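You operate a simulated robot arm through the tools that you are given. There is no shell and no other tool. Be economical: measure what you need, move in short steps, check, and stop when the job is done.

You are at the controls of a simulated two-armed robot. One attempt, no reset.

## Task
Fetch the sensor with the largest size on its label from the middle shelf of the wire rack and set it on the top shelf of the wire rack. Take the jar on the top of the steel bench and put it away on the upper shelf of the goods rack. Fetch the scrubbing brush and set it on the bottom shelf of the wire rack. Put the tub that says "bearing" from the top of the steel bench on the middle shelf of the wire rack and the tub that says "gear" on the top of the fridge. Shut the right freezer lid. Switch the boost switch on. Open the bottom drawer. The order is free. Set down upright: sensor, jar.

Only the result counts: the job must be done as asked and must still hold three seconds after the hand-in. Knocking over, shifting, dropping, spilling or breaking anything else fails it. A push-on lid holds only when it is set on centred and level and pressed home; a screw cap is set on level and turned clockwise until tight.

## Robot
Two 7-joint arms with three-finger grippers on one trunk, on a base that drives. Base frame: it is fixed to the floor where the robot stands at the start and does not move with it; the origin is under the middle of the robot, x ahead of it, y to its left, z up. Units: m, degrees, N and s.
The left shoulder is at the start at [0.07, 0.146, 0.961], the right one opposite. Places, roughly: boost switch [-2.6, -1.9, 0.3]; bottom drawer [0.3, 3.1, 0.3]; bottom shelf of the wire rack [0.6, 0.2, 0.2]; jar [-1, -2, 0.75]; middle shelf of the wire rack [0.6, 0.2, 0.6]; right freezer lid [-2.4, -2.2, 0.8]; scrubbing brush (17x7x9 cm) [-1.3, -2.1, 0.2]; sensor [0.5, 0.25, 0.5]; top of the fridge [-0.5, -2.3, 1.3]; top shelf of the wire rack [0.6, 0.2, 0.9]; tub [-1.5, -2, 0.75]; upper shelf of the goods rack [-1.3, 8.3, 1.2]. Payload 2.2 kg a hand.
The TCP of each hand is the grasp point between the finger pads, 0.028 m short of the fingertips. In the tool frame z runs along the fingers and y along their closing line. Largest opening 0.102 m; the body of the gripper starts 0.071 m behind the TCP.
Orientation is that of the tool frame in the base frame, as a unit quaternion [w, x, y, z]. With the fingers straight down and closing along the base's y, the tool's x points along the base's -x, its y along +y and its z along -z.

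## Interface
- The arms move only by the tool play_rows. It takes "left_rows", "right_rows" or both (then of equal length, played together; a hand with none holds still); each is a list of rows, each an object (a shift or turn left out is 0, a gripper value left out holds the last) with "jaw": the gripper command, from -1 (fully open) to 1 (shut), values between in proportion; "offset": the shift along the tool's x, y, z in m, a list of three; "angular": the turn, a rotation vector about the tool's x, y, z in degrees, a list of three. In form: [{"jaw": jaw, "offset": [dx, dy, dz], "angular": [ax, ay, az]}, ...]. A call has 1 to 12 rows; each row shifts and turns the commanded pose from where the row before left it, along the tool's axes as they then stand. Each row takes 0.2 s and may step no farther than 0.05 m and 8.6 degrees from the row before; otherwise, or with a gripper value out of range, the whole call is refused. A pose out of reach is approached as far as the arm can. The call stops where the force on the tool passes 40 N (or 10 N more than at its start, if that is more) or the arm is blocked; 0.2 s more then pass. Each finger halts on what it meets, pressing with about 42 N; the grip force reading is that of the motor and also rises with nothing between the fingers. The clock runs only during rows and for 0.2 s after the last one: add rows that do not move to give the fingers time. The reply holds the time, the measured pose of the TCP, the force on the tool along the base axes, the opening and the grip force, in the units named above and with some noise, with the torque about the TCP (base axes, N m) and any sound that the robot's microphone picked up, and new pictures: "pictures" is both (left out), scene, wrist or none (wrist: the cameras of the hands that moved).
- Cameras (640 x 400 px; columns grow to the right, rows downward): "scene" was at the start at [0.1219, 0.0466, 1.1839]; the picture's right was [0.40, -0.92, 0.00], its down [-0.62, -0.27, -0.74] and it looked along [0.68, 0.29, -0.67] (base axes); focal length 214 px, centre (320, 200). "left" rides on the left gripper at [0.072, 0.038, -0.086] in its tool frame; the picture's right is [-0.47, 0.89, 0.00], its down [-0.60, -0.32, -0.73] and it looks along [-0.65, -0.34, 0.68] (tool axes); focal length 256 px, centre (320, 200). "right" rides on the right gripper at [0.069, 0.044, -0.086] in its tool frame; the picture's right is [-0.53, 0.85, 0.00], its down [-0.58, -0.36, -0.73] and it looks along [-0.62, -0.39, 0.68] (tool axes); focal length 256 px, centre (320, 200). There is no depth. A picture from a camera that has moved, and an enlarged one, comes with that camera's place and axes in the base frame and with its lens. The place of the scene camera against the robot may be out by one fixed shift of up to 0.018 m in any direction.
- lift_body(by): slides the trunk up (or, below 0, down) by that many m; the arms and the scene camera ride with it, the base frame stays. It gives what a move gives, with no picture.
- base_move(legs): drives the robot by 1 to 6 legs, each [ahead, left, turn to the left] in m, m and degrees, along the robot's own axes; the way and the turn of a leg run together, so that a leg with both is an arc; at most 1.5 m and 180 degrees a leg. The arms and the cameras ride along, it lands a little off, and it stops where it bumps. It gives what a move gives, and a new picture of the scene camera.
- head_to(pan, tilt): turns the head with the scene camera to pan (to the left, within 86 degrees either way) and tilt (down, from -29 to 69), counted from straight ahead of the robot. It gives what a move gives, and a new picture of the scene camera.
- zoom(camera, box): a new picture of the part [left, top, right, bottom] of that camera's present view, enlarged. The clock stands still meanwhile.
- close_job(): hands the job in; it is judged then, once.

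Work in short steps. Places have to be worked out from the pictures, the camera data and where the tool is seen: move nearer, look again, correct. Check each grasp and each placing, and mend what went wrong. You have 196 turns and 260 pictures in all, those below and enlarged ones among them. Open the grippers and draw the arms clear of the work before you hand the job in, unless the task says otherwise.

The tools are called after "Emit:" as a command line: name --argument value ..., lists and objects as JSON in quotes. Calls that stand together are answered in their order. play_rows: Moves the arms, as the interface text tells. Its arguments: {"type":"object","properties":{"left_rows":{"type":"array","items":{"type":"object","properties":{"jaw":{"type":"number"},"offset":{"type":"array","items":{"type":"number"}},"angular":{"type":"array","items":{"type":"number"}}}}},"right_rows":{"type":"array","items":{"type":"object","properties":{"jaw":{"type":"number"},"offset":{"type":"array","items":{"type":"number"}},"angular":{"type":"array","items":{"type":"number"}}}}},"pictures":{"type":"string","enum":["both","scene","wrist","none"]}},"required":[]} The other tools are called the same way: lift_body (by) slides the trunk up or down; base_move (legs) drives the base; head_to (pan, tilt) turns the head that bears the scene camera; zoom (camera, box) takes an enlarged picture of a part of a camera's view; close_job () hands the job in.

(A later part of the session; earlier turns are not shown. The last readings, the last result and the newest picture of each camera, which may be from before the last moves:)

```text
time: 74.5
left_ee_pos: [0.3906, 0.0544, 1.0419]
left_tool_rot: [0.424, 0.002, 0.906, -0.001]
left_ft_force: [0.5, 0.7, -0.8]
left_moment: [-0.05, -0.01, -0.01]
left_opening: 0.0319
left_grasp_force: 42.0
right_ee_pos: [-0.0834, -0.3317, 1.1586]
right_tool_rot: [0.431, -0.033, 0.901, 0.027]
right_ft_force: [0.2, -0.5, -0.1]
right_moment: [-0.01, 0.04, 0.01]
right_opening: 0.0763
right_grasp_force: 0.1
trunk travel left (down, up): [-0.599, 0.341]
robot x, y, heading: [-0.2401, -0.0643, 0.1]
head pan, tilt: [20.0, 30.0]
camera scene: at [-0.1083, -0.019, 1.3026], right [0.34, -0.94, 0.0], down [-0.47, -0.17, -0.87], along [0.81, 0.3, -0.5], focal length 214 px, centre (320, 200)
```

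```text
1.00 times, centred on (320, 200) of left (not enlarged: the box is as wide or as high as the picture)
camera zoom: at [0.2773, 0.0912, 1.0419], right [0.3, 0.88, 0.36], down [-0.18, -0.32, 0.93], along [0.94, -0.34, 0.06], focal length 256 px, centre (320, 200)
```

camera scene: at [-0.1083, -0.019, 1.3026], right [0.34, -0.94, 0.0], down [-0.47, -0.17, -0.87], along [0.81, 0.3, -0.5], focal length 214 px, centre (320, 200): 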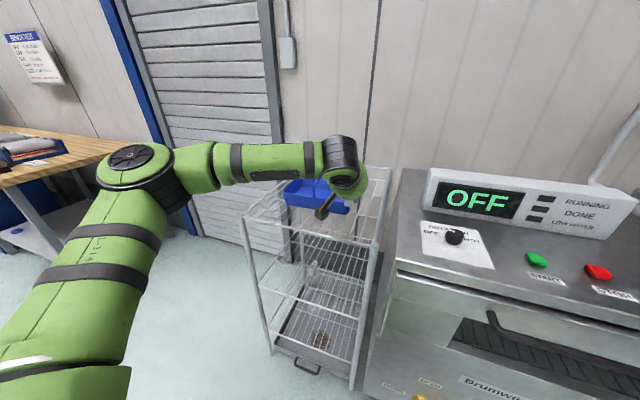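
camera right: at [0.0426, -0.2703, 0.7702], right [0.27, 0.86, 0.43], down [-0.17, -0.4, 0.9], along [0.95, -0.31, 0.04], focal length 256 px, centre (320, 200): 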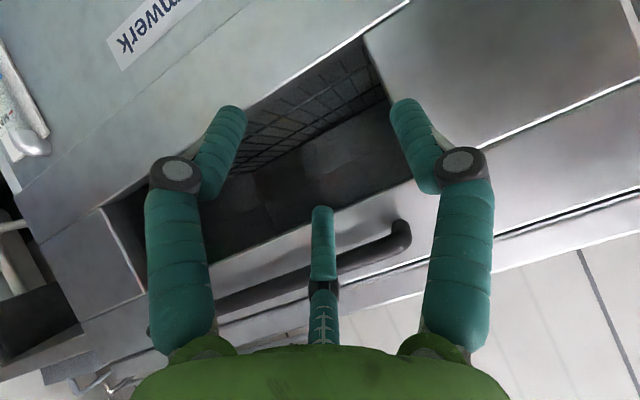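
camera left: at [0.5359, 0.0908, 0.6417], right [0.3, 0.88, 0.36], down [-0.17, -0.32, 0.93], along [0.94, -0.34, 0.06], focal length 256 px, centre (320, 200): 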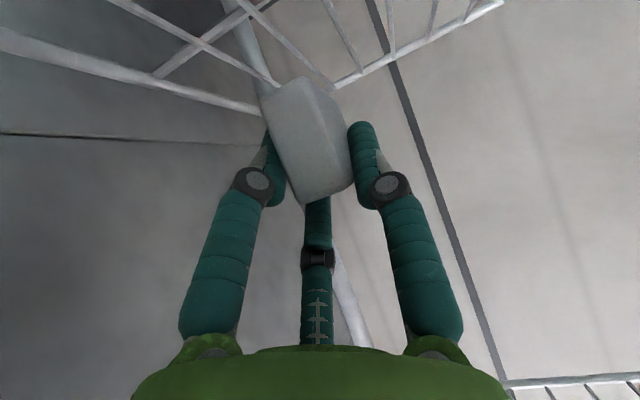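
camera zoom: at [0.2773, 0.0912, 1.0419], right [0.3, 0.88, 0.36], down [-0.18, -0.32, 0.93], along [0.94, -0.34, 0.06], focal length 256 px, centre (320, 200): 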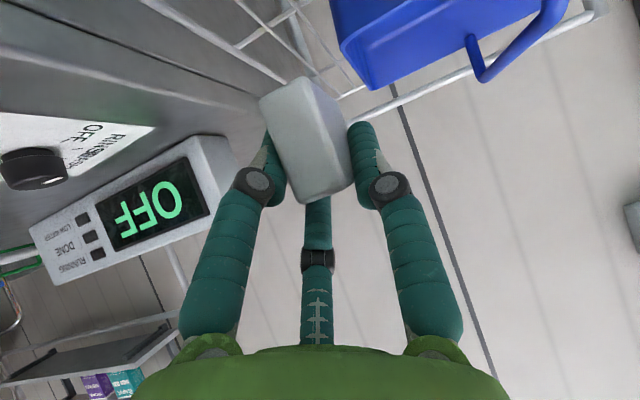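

The caddy's right side is at y≈0.09; I'll place at about (0.45, 0.045). I drive 6 cm ahead and lower the trunk 8 cm.

Emit:
base_move --legs '[[0.065, 0, 0]]'

Emit:
lift_body --by -0.08

Emit:
zoom --camera "left" --box '[0, 0, 640, 400]'

```text
time: 75.5
left_ee_pos: [0.4553, 0.0542, 1.0419]
left_tool_rot: [0.424, 0.002, 0.906, -0.001]
left_ft_force: [0.0, 0.6, -0.8]
left_moment: [0.0, 0.02, -0.03]
left_opening: 0.0317
left_grasp_force: 42.4
right_ee_pos: [-0.0175, -0.3322, 1.158]
right_tool_rot: [0.431, -0.034, 0.901, 0.027]
right_ft_force: [0.1, 1.0, 0.1]
right_moment: [0.03, -0.02, -0.02]
right_opening: 0.0764
right_grasp_force: 0.1
trunk travel left (down, up): [-0.599, 0.341]
robot x, y, heading: [-0.1732, -0.0629, -0.1]
head pan, tilt: [20.0, 30.0]
camera scene: at [-0.0426, -0.0192, 1.3026], right [0.34, -0.94, 0.0], down [-0.47, -0.17, -0.87], along [0.81, 0.3, -0.5], focal length 214 px, centre (320, 200)
```

scene: 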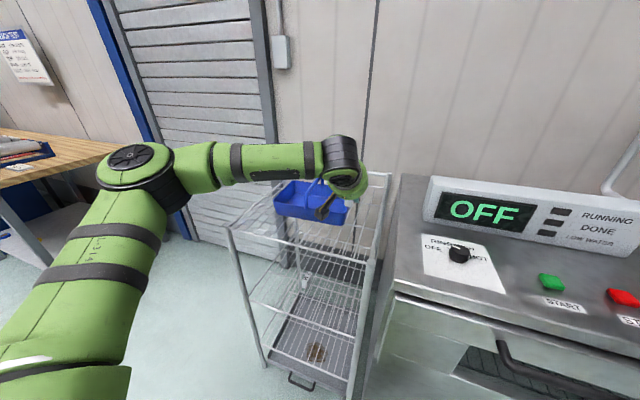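

```text
time: 76.7
left_ee_pos: [0.4527, 0.0525, 0.975]
left_tool_rot: [0.438, 0.001, 0.899, -0.001]
left_ft_force: [-1.2, 2.6, 37.6]
left_moment: [0.99, -0.63, 0.07]
left_opening: 0.032
left_grasp_force: 41.4
right_ee_pos: [-0.0234, -0.3333, 1.0806]
right_tool_rot: [0.433, -0.034, 0.9, 0.027]
right_ft_force: [0.4, -0.3, 0.5]
right_moment: [-0.01, -0.01, 0.02]
right_opening: 0.0767
right_grasp_force: 0.0
trunk travel left (down, up): [-0.519, 0.421]
robot x, y, heading: [-0.1716, -0.0634, 0.3]
head pan, tilt: [20.0, 30.0]
```

```text
1.00 times, centred on (320, 200) of left (not enlarged: the box is as wide or as high as the picture)
camera zoom: at [0.34, 0.0904, 0.9729], right [0.29, 0.88, 0.36], down [-0.2, -0.32, 0.93], along [0.93, -0.34, 0.09], focal length 256 px, centre (320, 200)
```

zoom: 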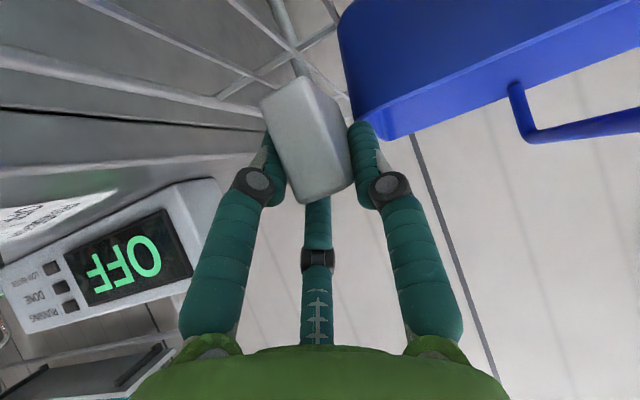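

Contact at z≈0.975 with the torque on the left side — the left finger is probably on the caddy rim. I raise 4 cm, pull back 4.5 cm and right 1 cm, and look.

Emit:
lift_body --by 0.04

Emit:
base_move --legs '[[-0.045, -0.008, 0]]'

Emit:
zoom --camera "left" --box '[0, 0, 640, 400]'

```text
time: 77.5
left_ee_pos: [0.4554, 0.0538, 1.0]
left_tool_rot: [0.422, 0.002, 0.906, -0.001]
left_ft_force: [-0.4, -0.1, -0.5]
left_moment: [0.02, 0.01, 0.0]
left_opening: 0.032
left_grasp_force: 41.3
right_ee_pos: [-0.0182, -0.3325, 1.1174]
right_tool_rot: [0.431, -0.033, 0.901, 0.026]
right_ft_force: [0.0, -0.8, 0.3]
right_moment: [0.01, 0.0, 0.0]
right_opening: 0.0765
right_grasp_force: 0.0
trunk travel left (down, up): [-0.559, 0.381]
robot x, y, heading: [-0.1707, -0.0644, -0.3]
head pan, tilt: [20.0, 30.0]
```

```text
time: 78.4
left_ee_pos: [0.4117, 0.047, 1.0007]
left_tool_rot: [0.424, 0.001, 0.906, -0.001]
left_ft_force: [-0.1, -0.7, -0.7]
left_moment: [0.0, -0.02, 0.01]
left_opening: 0.0318
left_grasp_force: 41.6
right_ee_pos: [-0.0615, -0.3389, 1.1182]
right_tool_rot: [0.431, -0.033, 0.901, 0.026]
right_ft_force: [0.4, -0.1, 0.1]
right_moment: [-0.01, 0.01, -0.04]
right_opening: 0.0764
right_grasp_force: 0.0
trunk travel left (down, up): [-0.559, 0.381]
robot x, y, heading: [-0.218, -0.0718, -0.1]
head pan, tilt: [20.0, 30.0]
camera scene: at [-0.0859, -0.0266, 1.2624], right [0.34, -0.94, 0.0], down [-0.47, -0.17, -0.87], along [0.81, 0.3, -0.5], focal length 214 px, centre (320, 200)
```

scene: 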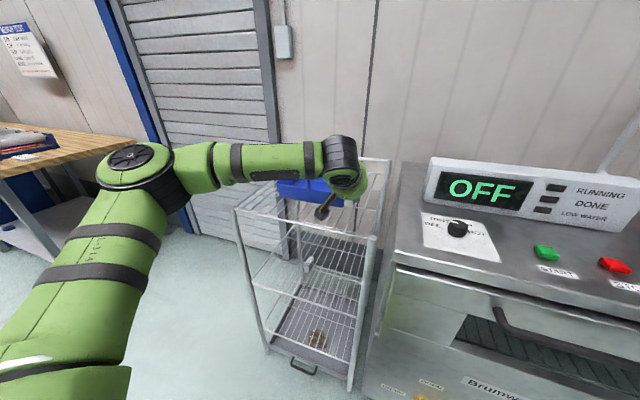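

```text
1.00 times, centred on (320, 200) of left (not enlarged: the box is as wide or as high as the picture)
camera zoom: at [0.2994, 0.0838, 1.0013], right [0.3, 0.89, 0.36], down [-0.17, -0.32, 0.93], along [0.94, -0.34, 0.06], focal length 256 px, centre (320, 200)
```

zoom: 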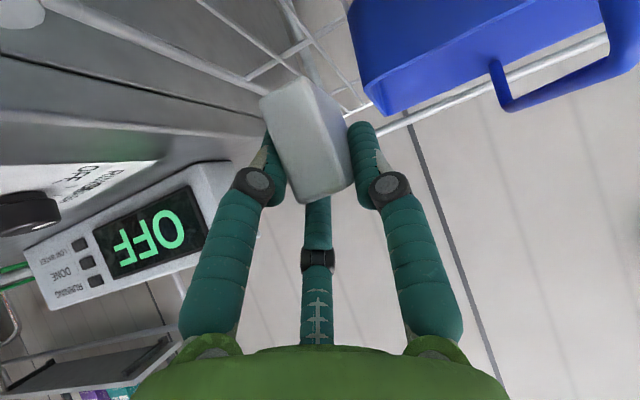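

Clear of the caddy now. I shift left 1 cm and lower with the arm in small steps until contact.

Emit:
play_rows --left_rows '[{"offset": [0, 0.01, 0]}, {"offset": [0.0115, 0, 0.0096]}, {"offset": [0.0115, 0, 0.0096]}, {"offset": [0.0077, 0, 0.0064]}, {"offset": [0.003, 0, 0.0026]}, {}]' --pictures "wrist"

```text
time: 79.8
left_ee_pos: [0.4116, 0.0555, 0.9577]
left_tool_rot: [0.424, 0.001, 0.905, 0.0]
left_ft_force: [-0.3, 0.0, -0.7]
left_moment: [-0.01, 0.03, -0.02]
left_opening: 0.0317
left_grasp_force: 42.0
right_ee_pos: [-0.0616, -0.3391, 1.1185]
right_tool_rot: [0.43, -0.034, 0.902, 0.027]
right_ft_force: [0.1, 0.2, -0.8]
right_moment: [-0.02, -0.01, 0.0]
right_opening: 0.0765
right_grasp_force: 0.1
trunk travel left (down, up): [-0.559, 0.381]
robot x, y, heading: [-0.2157, -0.0718, -0.2]
head pan, tilt: [20.0, 30.0]
camera left: at [0.2992, 0.0932, 0.9574], right [0.3, 0.88, 0.36], down [-0.18, -0.32, 0.93], along [0.94, -0.34, 0.06], focal length 256 px, centre (320, 200)
```

left: 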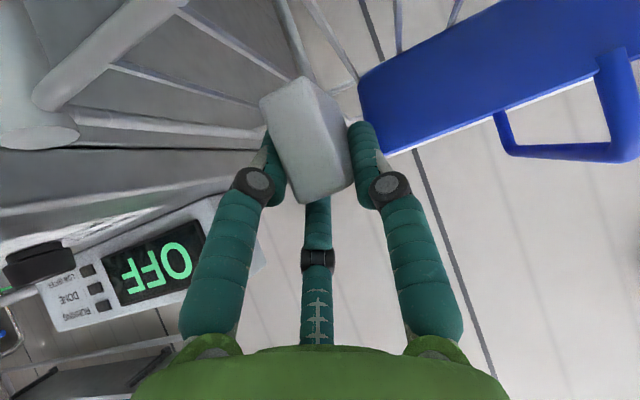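

Still no contact at z 0.958; I continue down in 3 mm steps.

Emit:
play_rows --left_rows '[{"offset": [0.0023, 0, 0.0019]}, {"offset": [0.0023, 0, 0.0019]}, {"offset": [0.0023, 0, 0.0019]}, {"offset": [0.0023, 0, 0.0019]}, {"offset": [0.0023, 0, 0.0019]}]' --pictures "wrist"

```text
time: 81.0
left_ee_pos: [0.412, 0.055, 0.9422]
left_tool_rot: [0.425, 0.001, 0.905, 0.0]
left_ft_force: [0.0, -0.9, -0.6]
left_moment: [0.0, 0.01, 0.03]
left_opening: 0.0319
left_grasp_force: 42.3
right_ee_pos: [-0.0619, -0.3403, 1.1193]
right_tool_rot: [0.431, -0.033, 0.901, 0.026]
right_ft_force: [0.3, 0.4, -0.4]
right_moment: [0.03, 0.0, -0.02]
right_opening: 0.0765
right_grasp_force: 0.0
trunk travel left (down, up): [-0.559, 0.381]
robot x, y, heading: [-0.2187, -0.0707, -0.1]
head pan, tilt: [20.0, 30.0]
camera left: at [0.2996, 0.0934, 0.9428], right [0.3, 0.88, 0.36], down [-0.18, -0.32, 0.93], along [0.94, -0.34, 0.06], focal length 256 px, centre (320, 200)
```

left: 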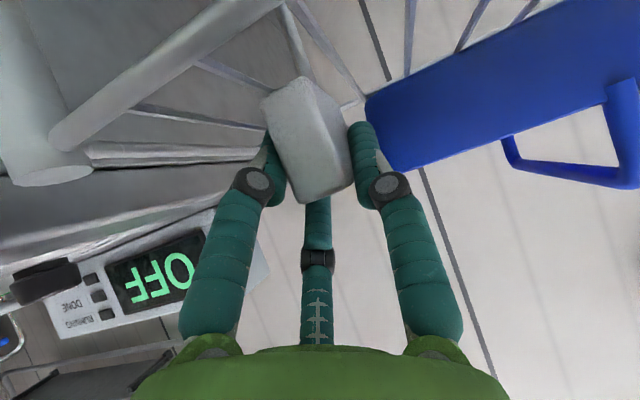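

Emit:
play_rows --left_rows '[{"offset": [0.0023, 0, 0.0019]}, {"offset": [0.0023, 0, 0.0019]}, {"offset": [0.0023, 0, 0.0019]}]' --pictures "none"

```text
time: 81.8
left_ee_pos: [0.4111, 0.0563, 0.939]
left_tool_rot: [0.428, 0.0, 0.904, 0.0]
left_ft_force: [2.5, 2.3, 14.6]
left_moment: [0.27, 0.25, -0.03]
left_opening: 0.0317
left_grasp_force: 42.4
right_ee_pos: [-0.0639, -0.3406, 1.1194]
right_tool_rot: [0.431, -0.033, 0.901, 0.026]
right_ft_force: [0.3, 0.1, -0.4]
right_moment: [0.03, 0.0, 0.05]
right_opening: 0.0763
right_grasp_force: 0.0
trunk travel left (down, up): [-0.559, 0.381]
robot x, y, heading: [-0.2178, -0.0675, -0.1]
head pan, tilt: [20.0, 30.0]
```

Contact at z≈0.940 as predicted. I relieve the pressure, then open the jaws gently.

Emit:
play_rows --left_rows '[{"offset": [-0.002, 0, -0.0017]}, {}, {"jaw": 0.3}, {"jaw": 0.1}, {"jaw": -0.1}, {"jaw": -0.2}, {}]' --pictures "both"

```text
time: 83.4
left_ee_pos: [0.4111, 0.0571, 0.9367]
left_tool_rot: [0.423, 0.001, 0.906, 0.0]
left_ft_force: [-0.3, 1.0, 1.0]
left_moment: [0.0, -0.02, -0.02]
left_opening: 0.0638
left_grasp_force: 0.2
right_ee_pos: [-0.0618, -0.3394, 1.1188]
right_tool_rot: [0.43, -0.034, 0.902, 0.027]
right_ft_force: [-0.3, 0.0, -0.5]
right_moment: [-0.01, 0.02, -0.01]
right_opening: 0.0765
right_grasp_force: 0.1
trunk travel left (down, up): [-0.559, 0.381]
robot x, y, heading: [-0.2152, -0.0737, 0.1]
head pan, tilt: [20.0, 30.0]
camera scene: at [-0.0868, -0.0266, 1.2625], right [0.34, -0.94, 0.0], down [-0.47, -0.17, -0.87], along [0.81, 0.3, -0.5], focal length 214 px, centre (320, 200)
camera left: at [0.2986, 0.0939, 0.9362], right [0.3, 0.89, 0.36], down [-0.17, -0.32, 0.93], along [0.94, -0.34, 0.06], focal length 256 px, centre (320, 200)
```

scene: 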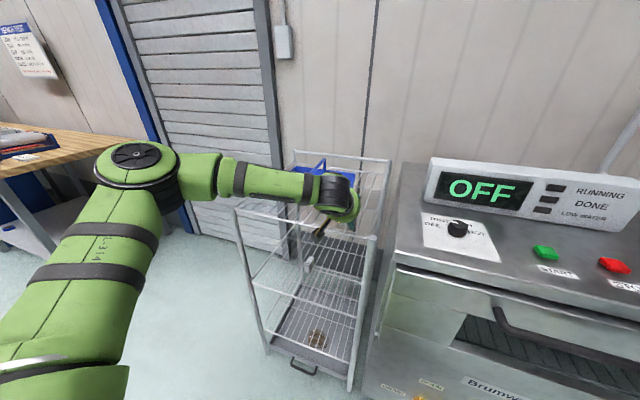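
left: 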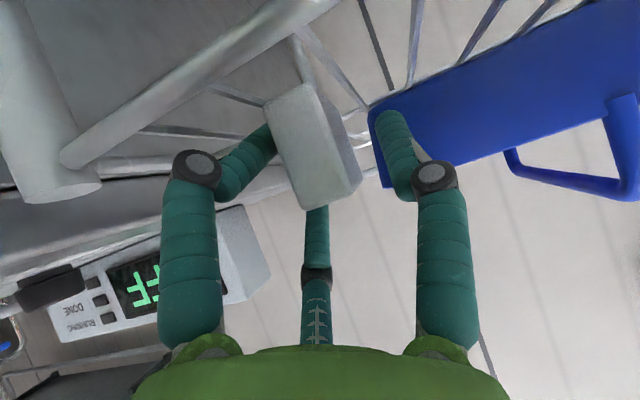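

The sensor stands free. I lift straight up 6 cm, then back off and inspect.

Emit:
play_rows --left_rows '[{"offset": [-0.0077, 0, -0.0064]}, {"offset": [-0.0115, 0, -0.0096]}, {"offset": [-0.0115, 0, -0.0096]}, {"offset": [-0.0153, 0, -0.0129]}, {}]' --pictures "wrist"

Emit:
base_move --legs '[[-0.5, 0, 0]]'

Emit:
zoom --camera "left" --box '[200, 0, 640, 275]'

```text
time: 84.6
left_ee_pos: [0.4111, 0.056, 0.9962]
left_tool_rot: [0.425, 0.001, 0.905, -0.001]
left_ft_force: [-0.1, -0.3, 0.5]
left_moment: [-0.01, -0.01, -0.04]
left_opening: 0.0612
left_grasp_force: 0.0
right_ee_pos: [-0.062, -0.3397, 1.1187]
right_tool_rot: [0.43, -0.034, 0.902, 0.026]
right_ft_force: [0.9, 0.3, -0.1]
right_moment: [0.0, 0.01, -0.03]
right_opening: 0.0767
right_grasp_force: 0.1
trunk travel left (down, up): [-0.559, 0.381]
robot x, y, heading: [-0.2177, -0.0748, -0.1]
head pan, tilt: [20.0, 30.0]
camera left: at [0.2989, 0.0929, 0.9962], right [0.3, 0.88, 0.36], down [-0.18, -0.32, 0.93], along [0.94, -0.34, 0.06], focal length 256 px, centre (320, 200)
```

left: 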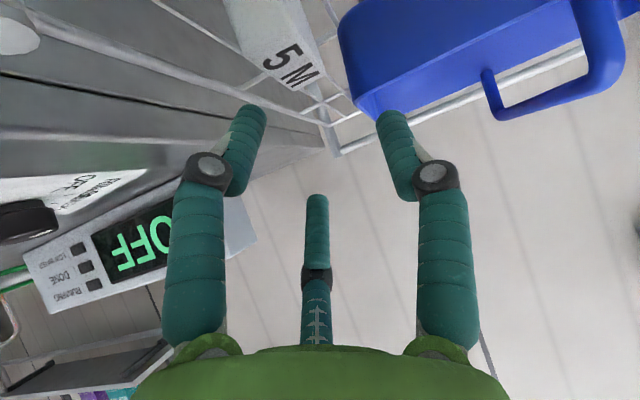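

```text
time: 87.5
left_ee_pos: [-0.0855, 0.0563, 0.9948]
left_tool_rot: [0.424, 0.001, 0.906, 0.0]
left_ft_force: [-0.2, 1.1, -0.8]
left_moment: [0.01, -0.05, 0.04]
left_opening: 0.0614
left_grasp_force: 0.1
right_ee_pos: [-0.5589, -0.3388, 1.1183]
right_tool_rot: [0.43, -0.033, 0.902, 0.026]
right_ft_force: [-0.5, 0.2, 0.5]
right_moment: [-0.03, -0.04, 0.01]
right_opening: 0.0764
right_grasp_force: 0.1
trunk travel left (down, up): [-0.559, 0.381]
robot x, y, heading: [-0.7119, -0.0706, -0.0]
head pan, tilt: [20.0, 30.0]
camera scene: at [-0.5827, -0.0262, 1.2625], right [0.34, -0.94, 0.0], down [-0.47, -0.17, -0.87], along [0.81, 0.29, -0.5], focal length 214 px, centre (320, 200)
```

scene: 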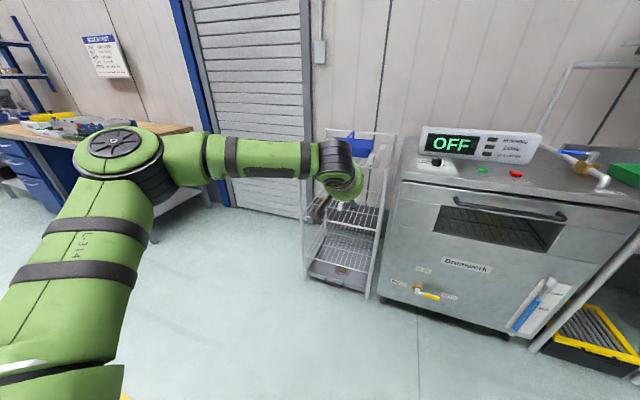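

```text
1.45 times, centred on (420, 138) of left
camera zoom: at [-0.1974, 0.0934, 0.9959], right [0.3, 0.88, 0.36], down [-0.18, -0.32, 0.93], along [0.94, -0.34, 0.06], focal length 372 px, centre (174, 291)
```

zoom: 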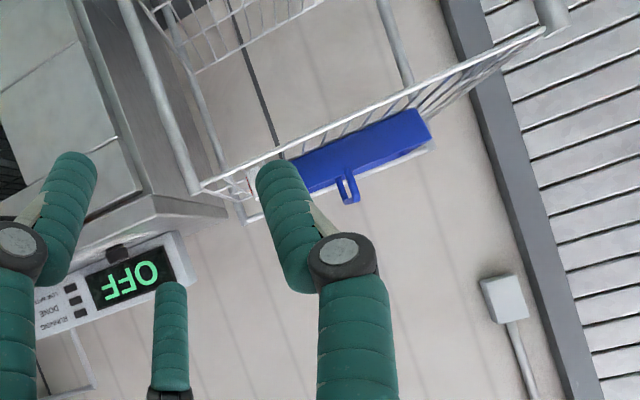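

The sensor (5 M) stands upright on the top shelf. Next: the steel bench at y≈-2. I tuck the left hand, turn right 90° and drive toward it.

Emit:
play_rows --left_rows '[{"jaw": -1, "offset": [0.029, 0.014, -0.035]}, {"offset": [0.029, 0.014, -0.035]}, {"offset": [0.029, 0.014, -0.035]}, {"offset": [0.029, 0.014, -0.035]}, {"offset": [0.029, 0.014, -0.035]}]' --right_rows '[{"jaw": -1}, {}, {}, {}, {}]' --pictures "none"

Emit:
base_move --legs '[[0, 0, -90], [0.7, -0.4, 0]]'

Emit:
head_to --pan 0 --tilt 25

```text
time: 88.7
left_ee_pos: [-0.2841, 0.1261, 1.0148]
left_tool_rot: [0.423, 0.001, 0.906, 0.0]
left_ft_force: [-0.8, 0.1, 0.6]
left_moment: [0.02, -0.03, 0.01]
left_opening: 0.102
left_grasp_force: 0.1
left hand out of reach, approached as far as the arm can: row 5
right_ee_pos: [-0.5588, -0.3387, 1.118]
right_tool_rot: [0.431, -0.033, 0.901, 0.025]
right_ft_force: [-0.5, -0.5, 1.0]
right_moment: [-0.01, 0.03, 0.0]
right_opening: 0.1022
right_grasp_force: 0.0
trunk travel left (down, up): [-0.559, 0.381]
robot x, y, heading: [-0.7133, -0.0694, -0.0]
head pan, tilt: [20.0, 30.0]
```

```text
time: 96.8
left_ee_pos: [-0.8888, -1.2099, 1.0156]
left_tool_rot: [0.302, 0.634, 0.647, -0.297]
left_ft_force: [0.0, -0.1, 0.1]
left_moment: [-0.02, 0.0, 0.01]
left_opening: 0.1022
left_grasp_force: 0.0
right_ee_pos: [-1.3595, -0.9459, 1.1169]
right_tool_rot: [0.326, 0.606, 0.668, -0.282]
right_ft_force: [-0.4, -0.1, 0.4]
right_moment: [-0.01, -0.03, 0.04]
right_opening: 0.1021
right_grasp_force: 0.1
trunk travel left (down, up): [-0.559, 0.381]
robot x, y, heading: [-1.0992, -0.7862, -88.8]
head pan, tilt: [20.0, 30.0]
camera scene: at [-1.065, -0.9062, 1.2625], right [-0.93, -0.36, 0.0], down [-0.18, 0.47, -0.87], along [0.31, -0.81, -0.5], focal length 214 px, centre (320, 200)
```

scene: 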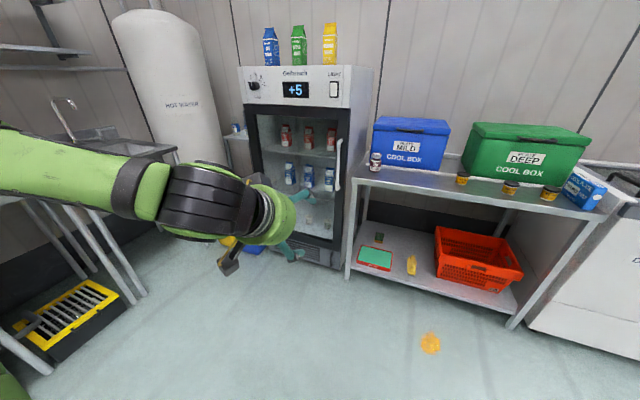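

```text
time: 97.7
left_ee_pos: [-0.8889, -1.2106, 1.0151]
left_tool_rot: [0.303, 0.633, 0.648, -0.296]
left_ft_force: [0.4, 0.2, -0.1]
left_moment: [0.0, -0.02, 0.04]
left_opening: 0.1018
left_grasp_force: 0.1
right_ee_pos: [-1.3587, -0.9459, 1.1188]
right_tool_rot: [0.327, 0.606, 0.668, -0.282]
right_ft_force: [-0.1, 0.5, 0.7]
right_moment: [-0.04, 0.01, 0.0]
right_opening: 0.1019
right_grasp_force: 0.1
trunk travel left (down, up): [-0.559, 0.381]
robot x, y, heading: [-1.0935, -0.7848, -88.7]
head pan, tilt: [0.0, 25.0]
camera scene: at [-1.0957, -0.9139, 1.2705], right [-1.0, -0.02, 0.0], down [-0.01, 0.42, -0.91], along [0.02, -0.91, -0.42], focal length 214 px, centre (320, 200)
```

scene: 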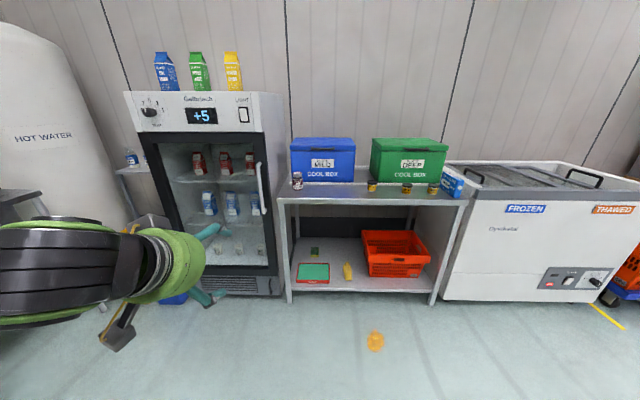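

The jar, three tubs, scrubbing brush (below) and freezer are all in view. I zoom on the bench and freezer.

Emit:
zoom --camera "scene" --box '[270, 165, 480, 300]'

Emit:
zoom --camera "scene" --box '[430, 140, 640, 310]'

```text
2.96 times, centred on (375, 232) of scene
camera zoom: at [-1.0957, -0.9139, 1.2705], right [-1.0, -0.02, 0.0], down [-0.01, 0.42, -0.91], along [0.02, -0.91, -0.42], focal length 636 px, centre (157, 104)
```

zoom: 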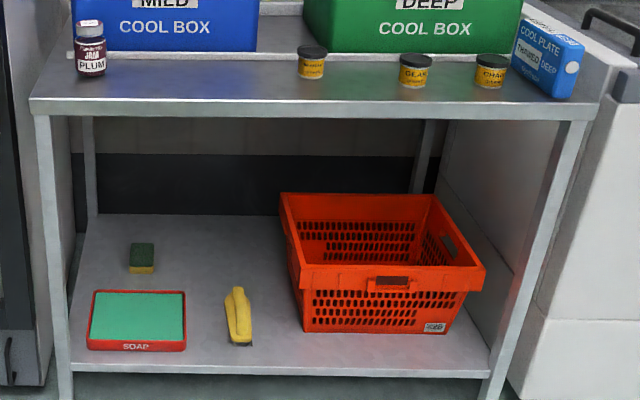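

```text
2.35 times, centred on (535, 225) of scene
camera zoom: at [-1.0957, -0.9139, 1.2705], right [-1.0, -0.02, 0.0], down [-0.01, 0.42, -0.91], along [0.02, -0.91, -0.42], focal length 505 px, centre (-186, 141)
```

zoom: 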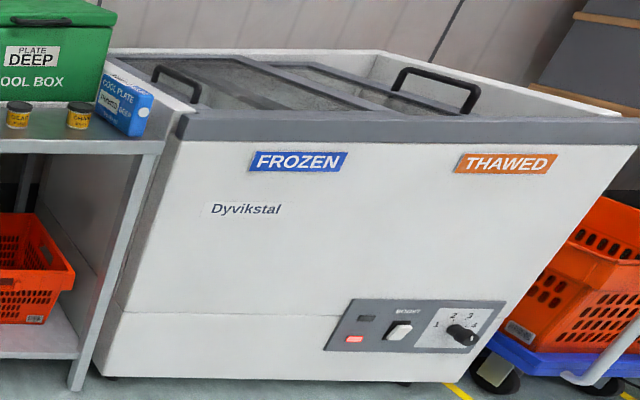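

Tubs from left: likely BEARING, GEAR, CHAIN; jar says plum jam. GEAR is around (-1.6, -2.16). I straighten the right hand, lower the trunk, and drive up so the right arm faces the GEAR tub.

Emit:
play_rows --right_rows '[{"angular": [4.3, 1.1, 2.2]}, {"offset": [-0.0175, 0.02, 0.032]}, {"offset": [-0.0175, 0.02, 0.032]}, {"offset": [-0.0175, 0.02, 0.032]}, {"offset": [-0.0175, 0.02, 0.032]}, {"offset": [-0.0175, 0.02, 0.032]}, {"offset": [-0.0175, 0.02, 0.032]}, {"offset": [-0.0175, 0.02, 0.032]}]' --pictures "none"

Emit:
lift_body --by -0.12

Emit:
base_move --legs '[[0.55, -0.41, -1.2]]'

Emit:
zoom --camera "right" --box '[0, 0, 640, 400]'

```text
time: 99.5
left_ee_pos: [-0.8875, -1.2111, 1.0146]
left_tool_rot: [0.302, 0.634, 0.648, -0.296]
left_ft_force: [0.3, -0.2, 0.1]
left_moment: [0.0, 0.0, -0.02]
left_opening: 0.102
left_grasp_force: 0.0
right_ee_pos: [-1.2046, -1.1986, 1.0884]
right_tool_rot: [0.302, 0.633, 0.649, -0.295]
right_ft_force: [-0.1, -0.8, 0.2]
right_moment: [0.02, 0.02, -0.02]
right_opening: 0.1017
right_grasp_force: 0.1
right hand out of reach, approached as far as the arm can: row 1, 2, 3, 4
trunk travel left (down, up): [-0.559, 0.381]
robot x, y, heading: [-1.0935, -0.7871, -88.7]
head pan, tilt: [0.0, 25.0]
```

```text
time: 101.0
left_ee_pos: [-0.8881, -1.2099, 0.896]
left_tool_rot: [0.303, 0.634, 0.647, -0.297]
left_ft_force: [0.0, 0.1, 0.1]
left_moment: [0.04, -0.02, -0.01]
left_opening: 0.1026
left_grasp_force: 0.0
right_ee_pos: [-1.2051, -1.1955, 0.9695]
right_tool_rot: [0.302, 0.634, 0.648, -0.296]
right_ft_force: [-0.3, -0.3, 0.3]
right_moment: [0.0, -0.03, 0.01]
right_opening: 0.1019
right_grasp_force: 0.1
trunk travel left (down, up): [-0.439, 0.501]
robot x, y, heading: [-1.0947, -0.7841, -88.9]
head pan, tilt: [0.0, 25.0]
```

```text
time: 104.8
left_ee_pos: [-1.3014, -1.7689, 0.8964]
left_tool_rot: [0.301, 0.638, 0.643, -0.299]
left_ft_force: [-0.3, -1.0, 0.4]
left_moment: [0.0, 0.02, 0.02]
left_opening: 0.1021
left_grasp_force: 0.1
right_ee_pos: [-1.619, -1.751, 0.969]
right_tool_rot: [0.3, 0.638, 0.644, -0.298]
right_ft_force: [0.1, -0.6, 0.8]
right_moment: [0.01, 0.01, 0.02]
right_opening: 0.1019
right_grasp_force: 0.1
trunk travel left (down, up): [-0.439, 0.501]
robot x, y, heading: [-1.5023, -1.339, -89.7]
head pan, tilt: [0.0, 25.0]
camera scene: at [-1.5047, -1.4697, 1.1504], right [-1.0, -0.01, 0.0], down [0.0, 0.42, -0.91], along [0.01, -0.91, -0.42], focal length 214 px, centre (320, 200)
```

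scene: 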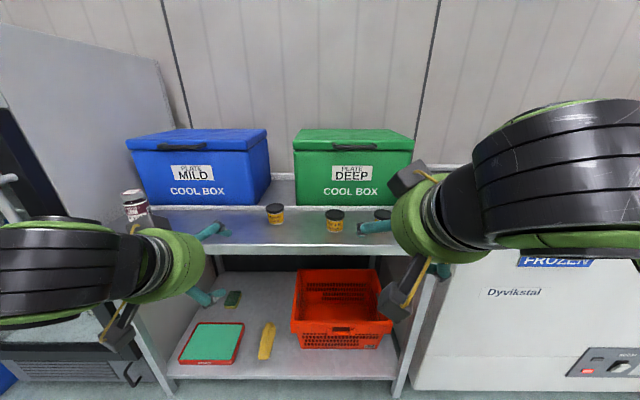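

```text
1.00 times, centred on (320, 200) of right (not enlarged: the box is as wide or as high as the picture)
camera zoom: at [-1.5753, -1.6392, 0.9722], right [0.85, -0.34, 0.41], down [-0.37, 0.19, 0.91], along [-0.38, -0.92, 0.03], focal length 256 px, centre (320, 200)
```

zoom: 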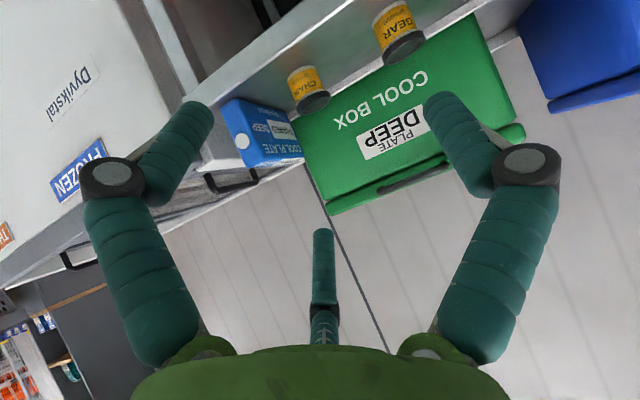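

Triangulation puts GEAR at about (-1.542, -1.97, 0.85). I move the right hand in front of and above it, and look again.

Emit:
play_rows --right_rows '[{"offset": [-0.0045, 0.0154, 0.0302]}, {"offset": [-0.0045, 0.0154, 0.0302]}, {"offset": [-0.0045, 0.0154, 0.0302]}, {"offset": [-0.0045, 0.0154, 0.0302]}, {"offset": [-0.0045, 0.0154, 0.0302]}, {}]' --pictures "wrist"

```text
time: 106.2
left_ee_pos: [-1.3025, -1.7674, 0.8953]
left_tool_rot: [0.3, 0.638, 0.643, -0.299]
left_ft_force: [0.3, -0.4, -0.2]
left_moment: [-0.02, 0.01, -0.03]
left_opening: 0.1019
left_grasp_force: 0.0
right_ee_pos: [-1.5412, -1.8798, 0.8895]
right_tool_rot: [0.3, 0.638, 0.644, -0.297]
right_ft_force: [-0.1, 0.4, 0.0]
right_moment: [0.05, 0.0, -0.01]
right_opening: 0.1019
right_grasp_force: 0.1
trunk travel left (down, up): [-0.439, 0.501]
robot x, y, heading: [-1.5003, -1.3407, -89.3]
head pan, tilt: [0.0, 25.0]
camera right: at [-1.4979, -1.7685, 0.8928], right [0.85, -0.34, 0.41], down [-0.37, 0.19, 0.91], along [-0.38, -0.92, 0.03], focal length 256 px, centre (320, 200)
```

right: 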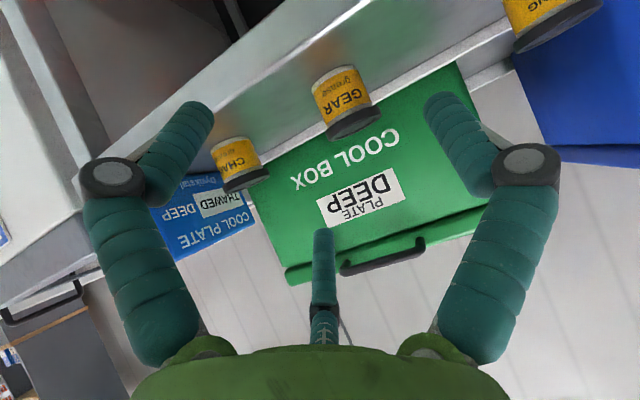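

Wrist-camera triangulation gives GEAR at (-1.537, -2.02, 0.823). I advance 10 cm and look once more.

Emit:
play_rows --right_rows '[{"offset": [-0.0138, 0.001, 0.032]}, {"offset": [-0.0138, 0.001, 0.032]}, {"offset": [-0.0138, 0.001, 0.032]}, {}]' --pictures "wrist"

```text
time: 107.2
left_ee_pos: [-1.3031, -1.7681, 0.8955]
left_tool_rot: [0.3, 0.638, 0.643, -0.299]
left_ft_force: [0.3, 0.1, -0.6]
left_moment: [0.03, -0.03, -0.03]
left_opening: 0.1018
left_grasp_force: 0.0
right_ee_pos: [-1.5346, -1.9803, 0.8602]
right_tool_rot: [0.3, 0.638, 0.644, -0.298]
right_ft_force: [0.3, -0.6, 0.4]
right_moment: [-0.03, 0.0, -0.01]
right_opening: 0.102
right_grasp_force: 0.0
trunk travel left (down, up): [-0.439, 0.501]
robot x, y, heading: [-1.5001, -1.3429, -89.6]
head pan, tilt: [0.0, 25.0]
camera right: at [-1.4925, -1.8689, 0.8635], right [0.85, -0.34, 0.41], down [-0.37, 0.19, 0.91], along [-0.38, -0.92, 0.04], focal length 256 px, centre (320, 200)
```

right: 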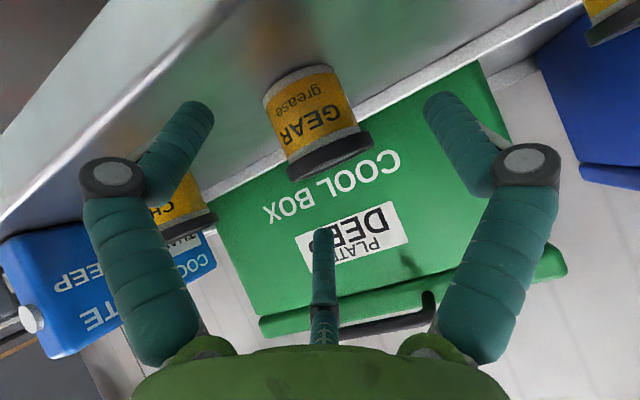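

Consistent: GEAR at (-1.536, -2.023), about 5.6 cm wide. I advance and close.

Emit:
play_rows --right_rows '[{"offset": [-0.0058, -0.001, 0.0265]}, {"offset": [-0.0058, -0.001, 0.0265]}, {}, {"jaw": 1}, {"jaw": 1}, {"jaw": 1}]' --pictures "wrist"

```text
time: 108.6
left_ee_pos: [-1.3009, -1.7687, 0.8953]
left_tool_rot: [0.3, 0.638, 0.643, -0.298]
left_ft_force: [0.2, -0.6, 0.4]
left_moment: [0.01, 0.01, 0.0]
left_opening: 0.1023
left_grasp_force: 0.0
right_ee_pos: [-1.5343, -2.0302, 0.835]
right_tool_rot: [0.3, 0.638, 0.644, -0.297]
right_ft_force: [0.8, -0.7, 0.3]
right_moment: [0.04, 0.03, -0.01]
right_opening: 0.0725
right_grasp_force: 41.3
trunk travel left (down, up): [-0.439, 0.501]
robot x, y, heading: [-1.5007, -1.3406, -89.6]
head pan, tilt: [0.0, 25.0]
camera right: at [-1.4931, -1.9179, 0.8373], right [0.85, -0.34, 0.41], down [-0.37, 0.18, 0.91], along [-0.38, -0.92, 0.03], focal length 256 px, centre (320, 200)
```

right: 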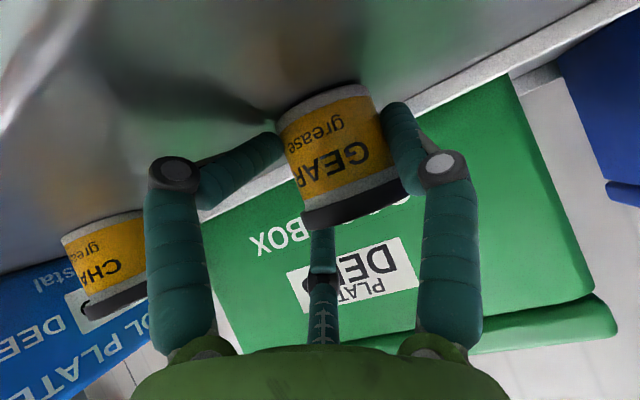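

GEAR tub gripped. I lift it and raise the trunk fully for the fridge top, backing off from the bench.

Emit:
play_rows --right_rows '[{"offset": [-0.0115, 0, -0.0096]}, {"offset": [-0.0192, 0, -0.016]}, {"offset": [-0.0192, 0, -0.016]}, {}]' --pictures "none"

Emit:
base_move --legs '[[-0.35, 0, 0]]'

Emit:
lift_body --by 0.5

Emit:
base_move --legs '[[0, 0.9, -0.4]]'

```text
time: 109.6
left_ee_pos: [-1.3018, -1.7678, 0.8949]
left_tool_rot: [0.301, 0.638, 0.643, -0.298]
left_ft_force: [-0.1, 0.5, -0.1]
left_moment: [0.0, 0.0, 0.02]
left_opening: 0.1021
left_grasp_force: 0.0
right_ee_pos: [-1.5361, -2.0289, 0.8983]
right_tool_rot: [0.3, 0.638, 0.644, -0.297]
right_ft_force: [0.2, 0.2, -1.3]
right_moment: [0.01, 0.02, 0.02]
right_opening: 0.0722
right_grasp_force: 42.5
trunk travel left (down, up): [-0.439, 0.501]
robot x, y, heading: [-1.5038, -1.3448, -89.7]
head pan, tilt: [0.0, 25.0]
```

```text
time: 111.8
left_ee_pos: [-1.3041, -1.4219, 0.8943]
left_tool_rot: [0.3, 0.639, 0.642, -0.299]
left_ft_force: [0.5, 0.3, -0.4]
left_moment: [0.01, -0.04, 0.01]
left_opening: 0.1022
left_grasp_force: 0.0
right_ee_pos: [-1.5409, -1.6822, 0.8979]
right_tool_rot: [0.3, 0.639, 0.642, -0.299]
right_ft_force: [0.3, 0.7, -1.1]
right_moment: [0.01, -0.01, 0.0]
right_opening: 0.072
right_grasp_force: 42.2
trunk travel left (down, up): [-0.439, 0.501]
robot x, y, heading: [-1.5013, -0.9934, -90.1]
head pan, tilt: [0.0, 25.0]
camera scene: at [-1.5069, -1.1219, 1.1505], right [-1.0, 0.0, 0.0], down [0.0, 0.42, -0.91], along [0.0, -0.91, -0.42], focal length 214 px, centre (320, 200)
```

scene: 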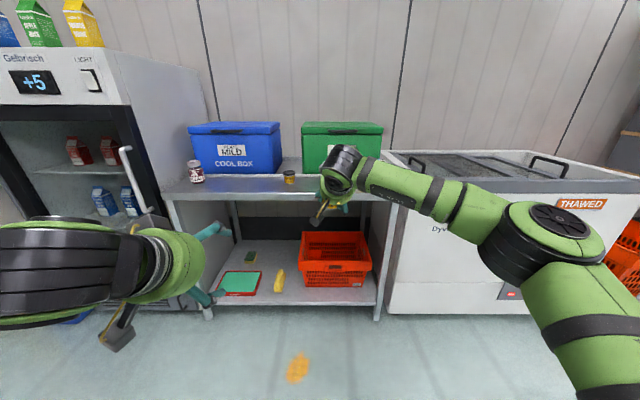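

```text
refused: 0.5 is not a number from -0.4 to 0.4
```

```text
time: 116.5
left_ee_pos: [-0.4175, -1.4327, 0.8948]
left_tool_rot: [0.297, 0.647, 0.634, -0.302]
left_ft_force: [-0.5, 0.2, -0.1]
left_moment: [-0.02, 0.0, 0.03]
left_opening: 0.1021
left_grasp_force: 0.0
right_ee_pos: [-0.6593, -1.688, 0.8976]
right_tool_rot: [0.296, 0.646, 0.636, -0.3]
right_ft_force: [0.0, -0.2, -2.1]
right_moment: [0.01, -0.02, -0.01]
right_opening: 0.0709
right_grasp_force: 42.0
trunk travel left (down, up): [-0.439, 0.501]
robot x, y, heading: [-0.6047, -1.001, -91.3]
head pan, tilt: [0.0, 25.0]
camera scene: at [-0.6115, -1.129, 1.1504], right [-1.0, 0.02, 0.0], down [0.01, 0.42, -0.91], along [-0.02, -0.91, -0.42], focal length 214 px, centre (320, 200)
```

scene: 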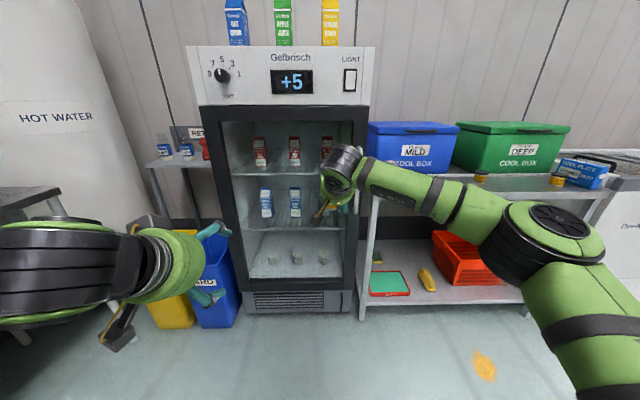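

Facing the fridge with three cartons on top. I raise the trunk in two steps and look down at its top.

Emit:
lift_body --by 0.4

Emit:
lift_body --by 0.1

Emit:
head_to --pan 0 --tilt 25

Emit:
zoom --camera "right" --box '[0, 0, 640, 400]'

```text
time: 120.4
left_ee_pos: [-0.4167, -1.433, 1.295]
left_tool_rot: [0.297, 0.647, 0.634, -0.302]
left_ft_force: [-0.1, 0.3, 0.1]
left_moment: [0.0, 0.02, 0.04]
left_opening: 0.102
left_grasp_force: 0.0
right_ee_pos: [-0.6588, -1.6873, 1.2973]
right_tool_rot: [0.295, 0.647, 0.636, -0.301]
right_ft_force: [-0.5, 0.2, -1.8]
right_moment: [0.01, -0.05, 0.0]
right_opening: 0.0703
right_grasp_force: 41.7
trunk travel left (down, up): [-0.839, 0.101]
robot x, y, heading: [-0.6052, -1.0, -91.3]
head pan, tilt: [0.0, 25.0]
```

```text
time: 121.7
left_ee_pos: [-0.417, -1.4331, 1.3949]
left_tool_rot: [0.296, 0.646, 0.635, -0.302]
left_ft_force: [-1.2, 0.8, 0.0]
left_moment: [0.01, 0.0, -0.01]
left_opening: 0.1019
left_grasp_force: 0.1
right_ee_pos: [-0.6583, -1.688, 1.3971]
right_tool_rot: [0.296, 0.647, 0.635, -0.301]
right_ft_force: [-0.6, 1.0, -0.8]
right_moment: [0.01, 0.02, 0.0]
right_opening: 0.07
right_grasp_force: 41.8
trunk travel left (down, up): [-0.939, 0.001]
robot x, y, heading: [-0.6005, -0.9996, -91.3]
head pan, tilt: [0.0, 25.0]
```

```text
time: 122.3
left_ee_pos: [-0.416, -1.4342, 1.3959]
left_tool_rot: [0.296, 0.647, 0.634, -0.302]
left_ft_force: [-1.3, -0.4, -0.7]
left_moment: [0.01, 0.03, -0.01]
left_opening: 0.1018
left_grasp_force: 0.1
right_ee_pos: [-0.6578, -1.6879, 1.398]
right_tool_rot: [0.295, 0.646, 0.635, -0.302]
right_ft_force: [0.9, -0.2, -2.3]
right_moment: [0.02, 0.04, -0.02]
right_opening: 0.0702
right_grasp_force: 42.1
trunk travel left (down, up): [-0.939, 0.001]
robot x, y, heading: [-0.6029, -0.9998, -91.0]
head pan, tilt: [0.0, 25.0]
camera scene: at [-0.6118, -1.1289, 1.6504], right [-1.0, 0.02, 0.0], down [0.01, 0.42, -0.91], along [-0.02, -0.91, -0.42], focal length 214 px, centre (320, 200)
```

scene: 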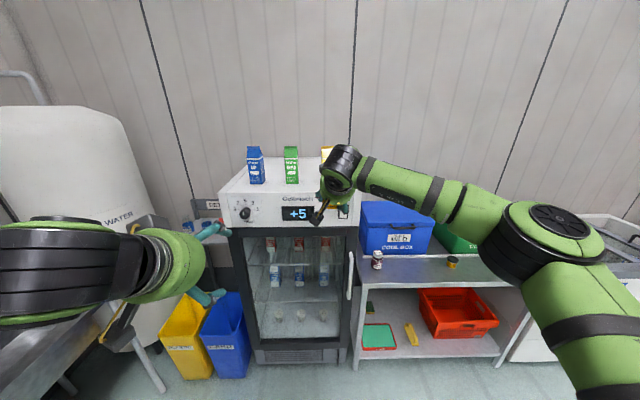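

```text
1.00 times, centred on (320, 200) of right (not enlarged: the box is as wide or as high as the picture)
camera zoom: at [-0.6129, -1.5776, 1.4009], right [0.84, -0.36, 0.41], down [-0.36, 0.19, 0.91], along [-0.41, -0.91, 0.03], focal length 256 px, centre (320, 200)
```

zoom: 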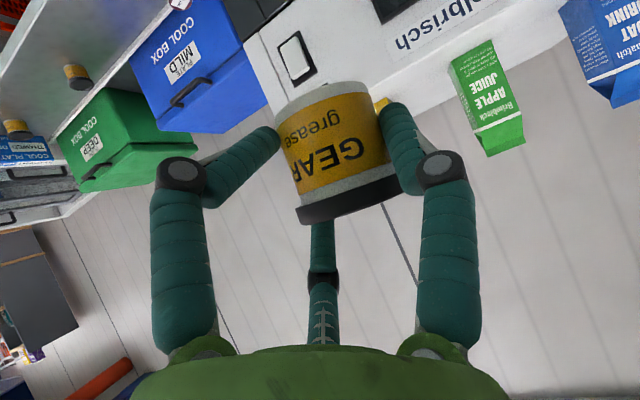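

The fridge top is at z≈1.305, front edge y≈-1.91, cartons at y≈-2.05. I'll set the tub in front between green and yellow, about (-0.58, -1.96). I drive closer first.

Emit:
base_move --legs '[[0.2, 0.08, 1]]'

Emit:
zoom --camera "right" --box '[0, 0, 640, 400]'

```text
time: 124.0
left_ee_pos: [-0.3349, -1.6205, 1.3984]
left_tool_rot: [0.3, 0.642, 0.639, -0.301]
left_ft_force: [1.0, 0.9, 0.4]
left_moment: [-0.04, -0.03, 0.03]
left_opening: 0.1021
left_grasp_force: 0.0
right_ee_pos: [-0.5725, -1.8796, 1.401]
right_tool_rot: [0.301, 0.641, 0.64, -0.299]
right_ft_force: [-0.6, 0.9, -0.6]
right_moment: [0.02, -0.01, 0.01]
right_opening: 0.0698
right_grasp_force: 41.7
trunk travel left (down, up): [-0.939, 0.001]
robot x, y, heading: [-0.5273, -1.197, -90.5]
head pan, tilt: [0.0, 25.0]
camera scene: at [-0.5343, -1.3188, 1.6511], right [-1.0, 0.0, 0.0], down [0.0, 0.42, -0.91], along [0.0, -0.91, -0.42], focal length 214 px, centre (320, 200)
```

scene: 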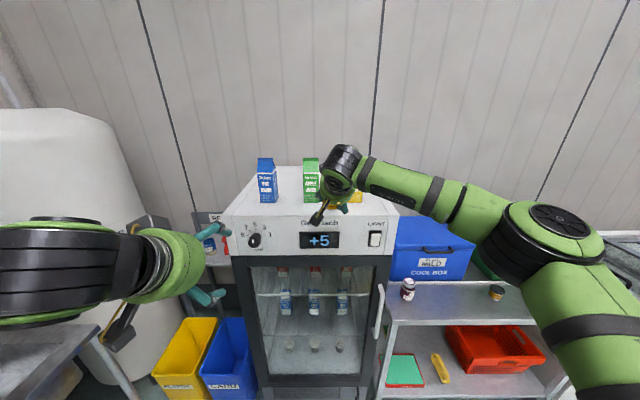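

```text
1.00 times, centred on (320, 200) of right (not enlarged: the box is as wide or as high as the picture)
camera zoom: at [-0.528, -1.7684, 1.4035], right [0.84, -0.34, 0.41], down [-0.37, 0.19, 0.91], along [-0.39, -0.92, 0.04], focal length 256 px, centre (320, 200)
```

zoom: 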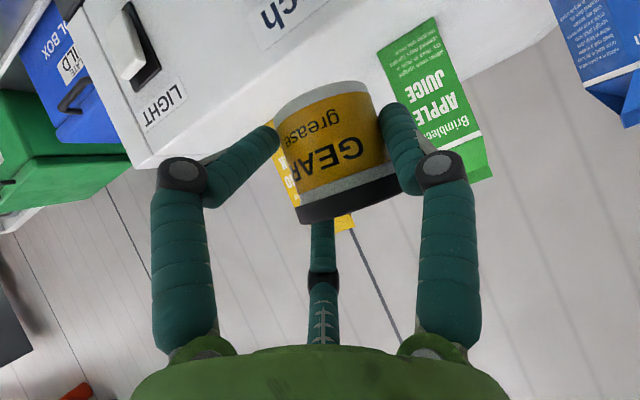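

Refined: fridge front edge y≈-1.975, carton fronts y≈-2.085, top z≈1.29. I drive 15 cm ahead to bring the tub over y≈-2.03.

Emit:
base_move --legs '[[0.15, -0.005, 0]]'

Emit:
play_rows --right_rows '[{"offset": [0.0115, 0, 0.0096]}, {"offset": [0.0115, 0, 0.0096]}, {"offset": [0.0038, 0, 0.0032]}, {}]' --pictures "both"

```text
time: 125.4
left_ee_pos: [-0.3389, -1.7761, 1.3972]
left_tool_rot: [0.3, 0.642, 0.639, -0.301]
left_ft_force: [0.1, -0.2, 1.2]
left_moment: [-0.06, 0.0, 0.0]
left_opening: 0.1022
left_grasp_force: 0.0
right_ee_pos: [-0.576, -2.034, 1.4009]
right_tool_rot: [0.3, 0.641, 0.639, -0.3]
right_ft_force: [0.0, 1.4, -1.4]
right_moment: [0.03, 0.01, 0.03]
right_opening: 0.0693
right_grasp_force: 42.5
trunk travel left (down, up): [-0.939, 0.001]
robot x, y, heading: [-0.5309, -1.3481, -90.1]
head pan, tilt: [0.0, 25.0]
camera scene: at [-0.5375, -1.4742, 1.651], right [-1.0, 0.0, 0.0], down [0.0, 0.42, -0.91], along [0.0, -0.91, -0.42], focal length 214 px, centre (320, 200)
```

scene: 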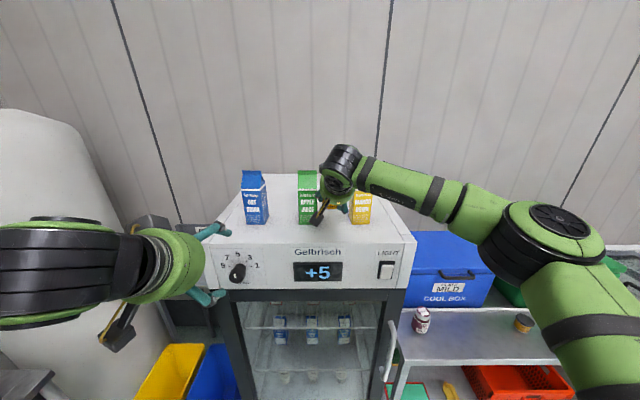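

```text
time: 126.4
left_ee_pos: [-0.3382, -1.7828, 1.3957]
left_tool_rot: [0.298, 0.642, 0.64, -0.3]
left_ft_force: [-0.7, -0.5, -0.5]
left_moment: [0.0, 0.02, 0.04]
left_opening: 0.1019
left_grasp_force: 0.0
right_ee_pos: [-0.5773, -2.0402, 1.3614]
right_tool_rot: [0.298, 0.642, 0.64, -0.299]
right_ft_force: [0.4, -0.3, -1.5]
right_moment: [0.01, 0.01, 0.0]
right_opening: 0.0692
right_grasp_force: 42.3
trunk travel left (down, up): [-0.939, 0.001]
robot x, y, heading: [-0.5332, -1.3497, -90.4]
head pan, tilt: [0.0, 25.0]
camera scene: at [-0.5373, -1.4815, 1.6503], right [-1.0, 0.0, 0.0], down [0.0, 0.42, -0.91], along [0.0, -0.91, -0.42], focal length 214 px, centre (320, 200)
camera right: at [-0.5323, -1.9302, 1.3652], right [0.84, -0.35, 0.41], down [-0.36, 0.19, 0.91], along [-0.39, -0.92, 0.03], focal length 256 px, centre (320, 200)
```

scene: 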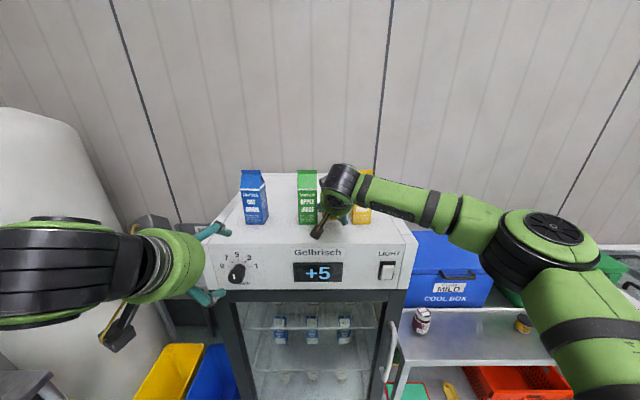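
right: 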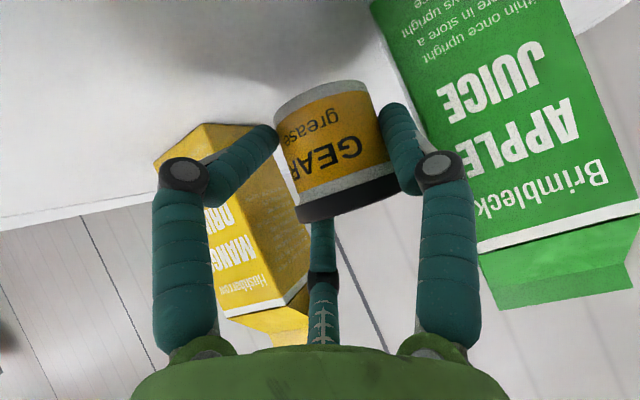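

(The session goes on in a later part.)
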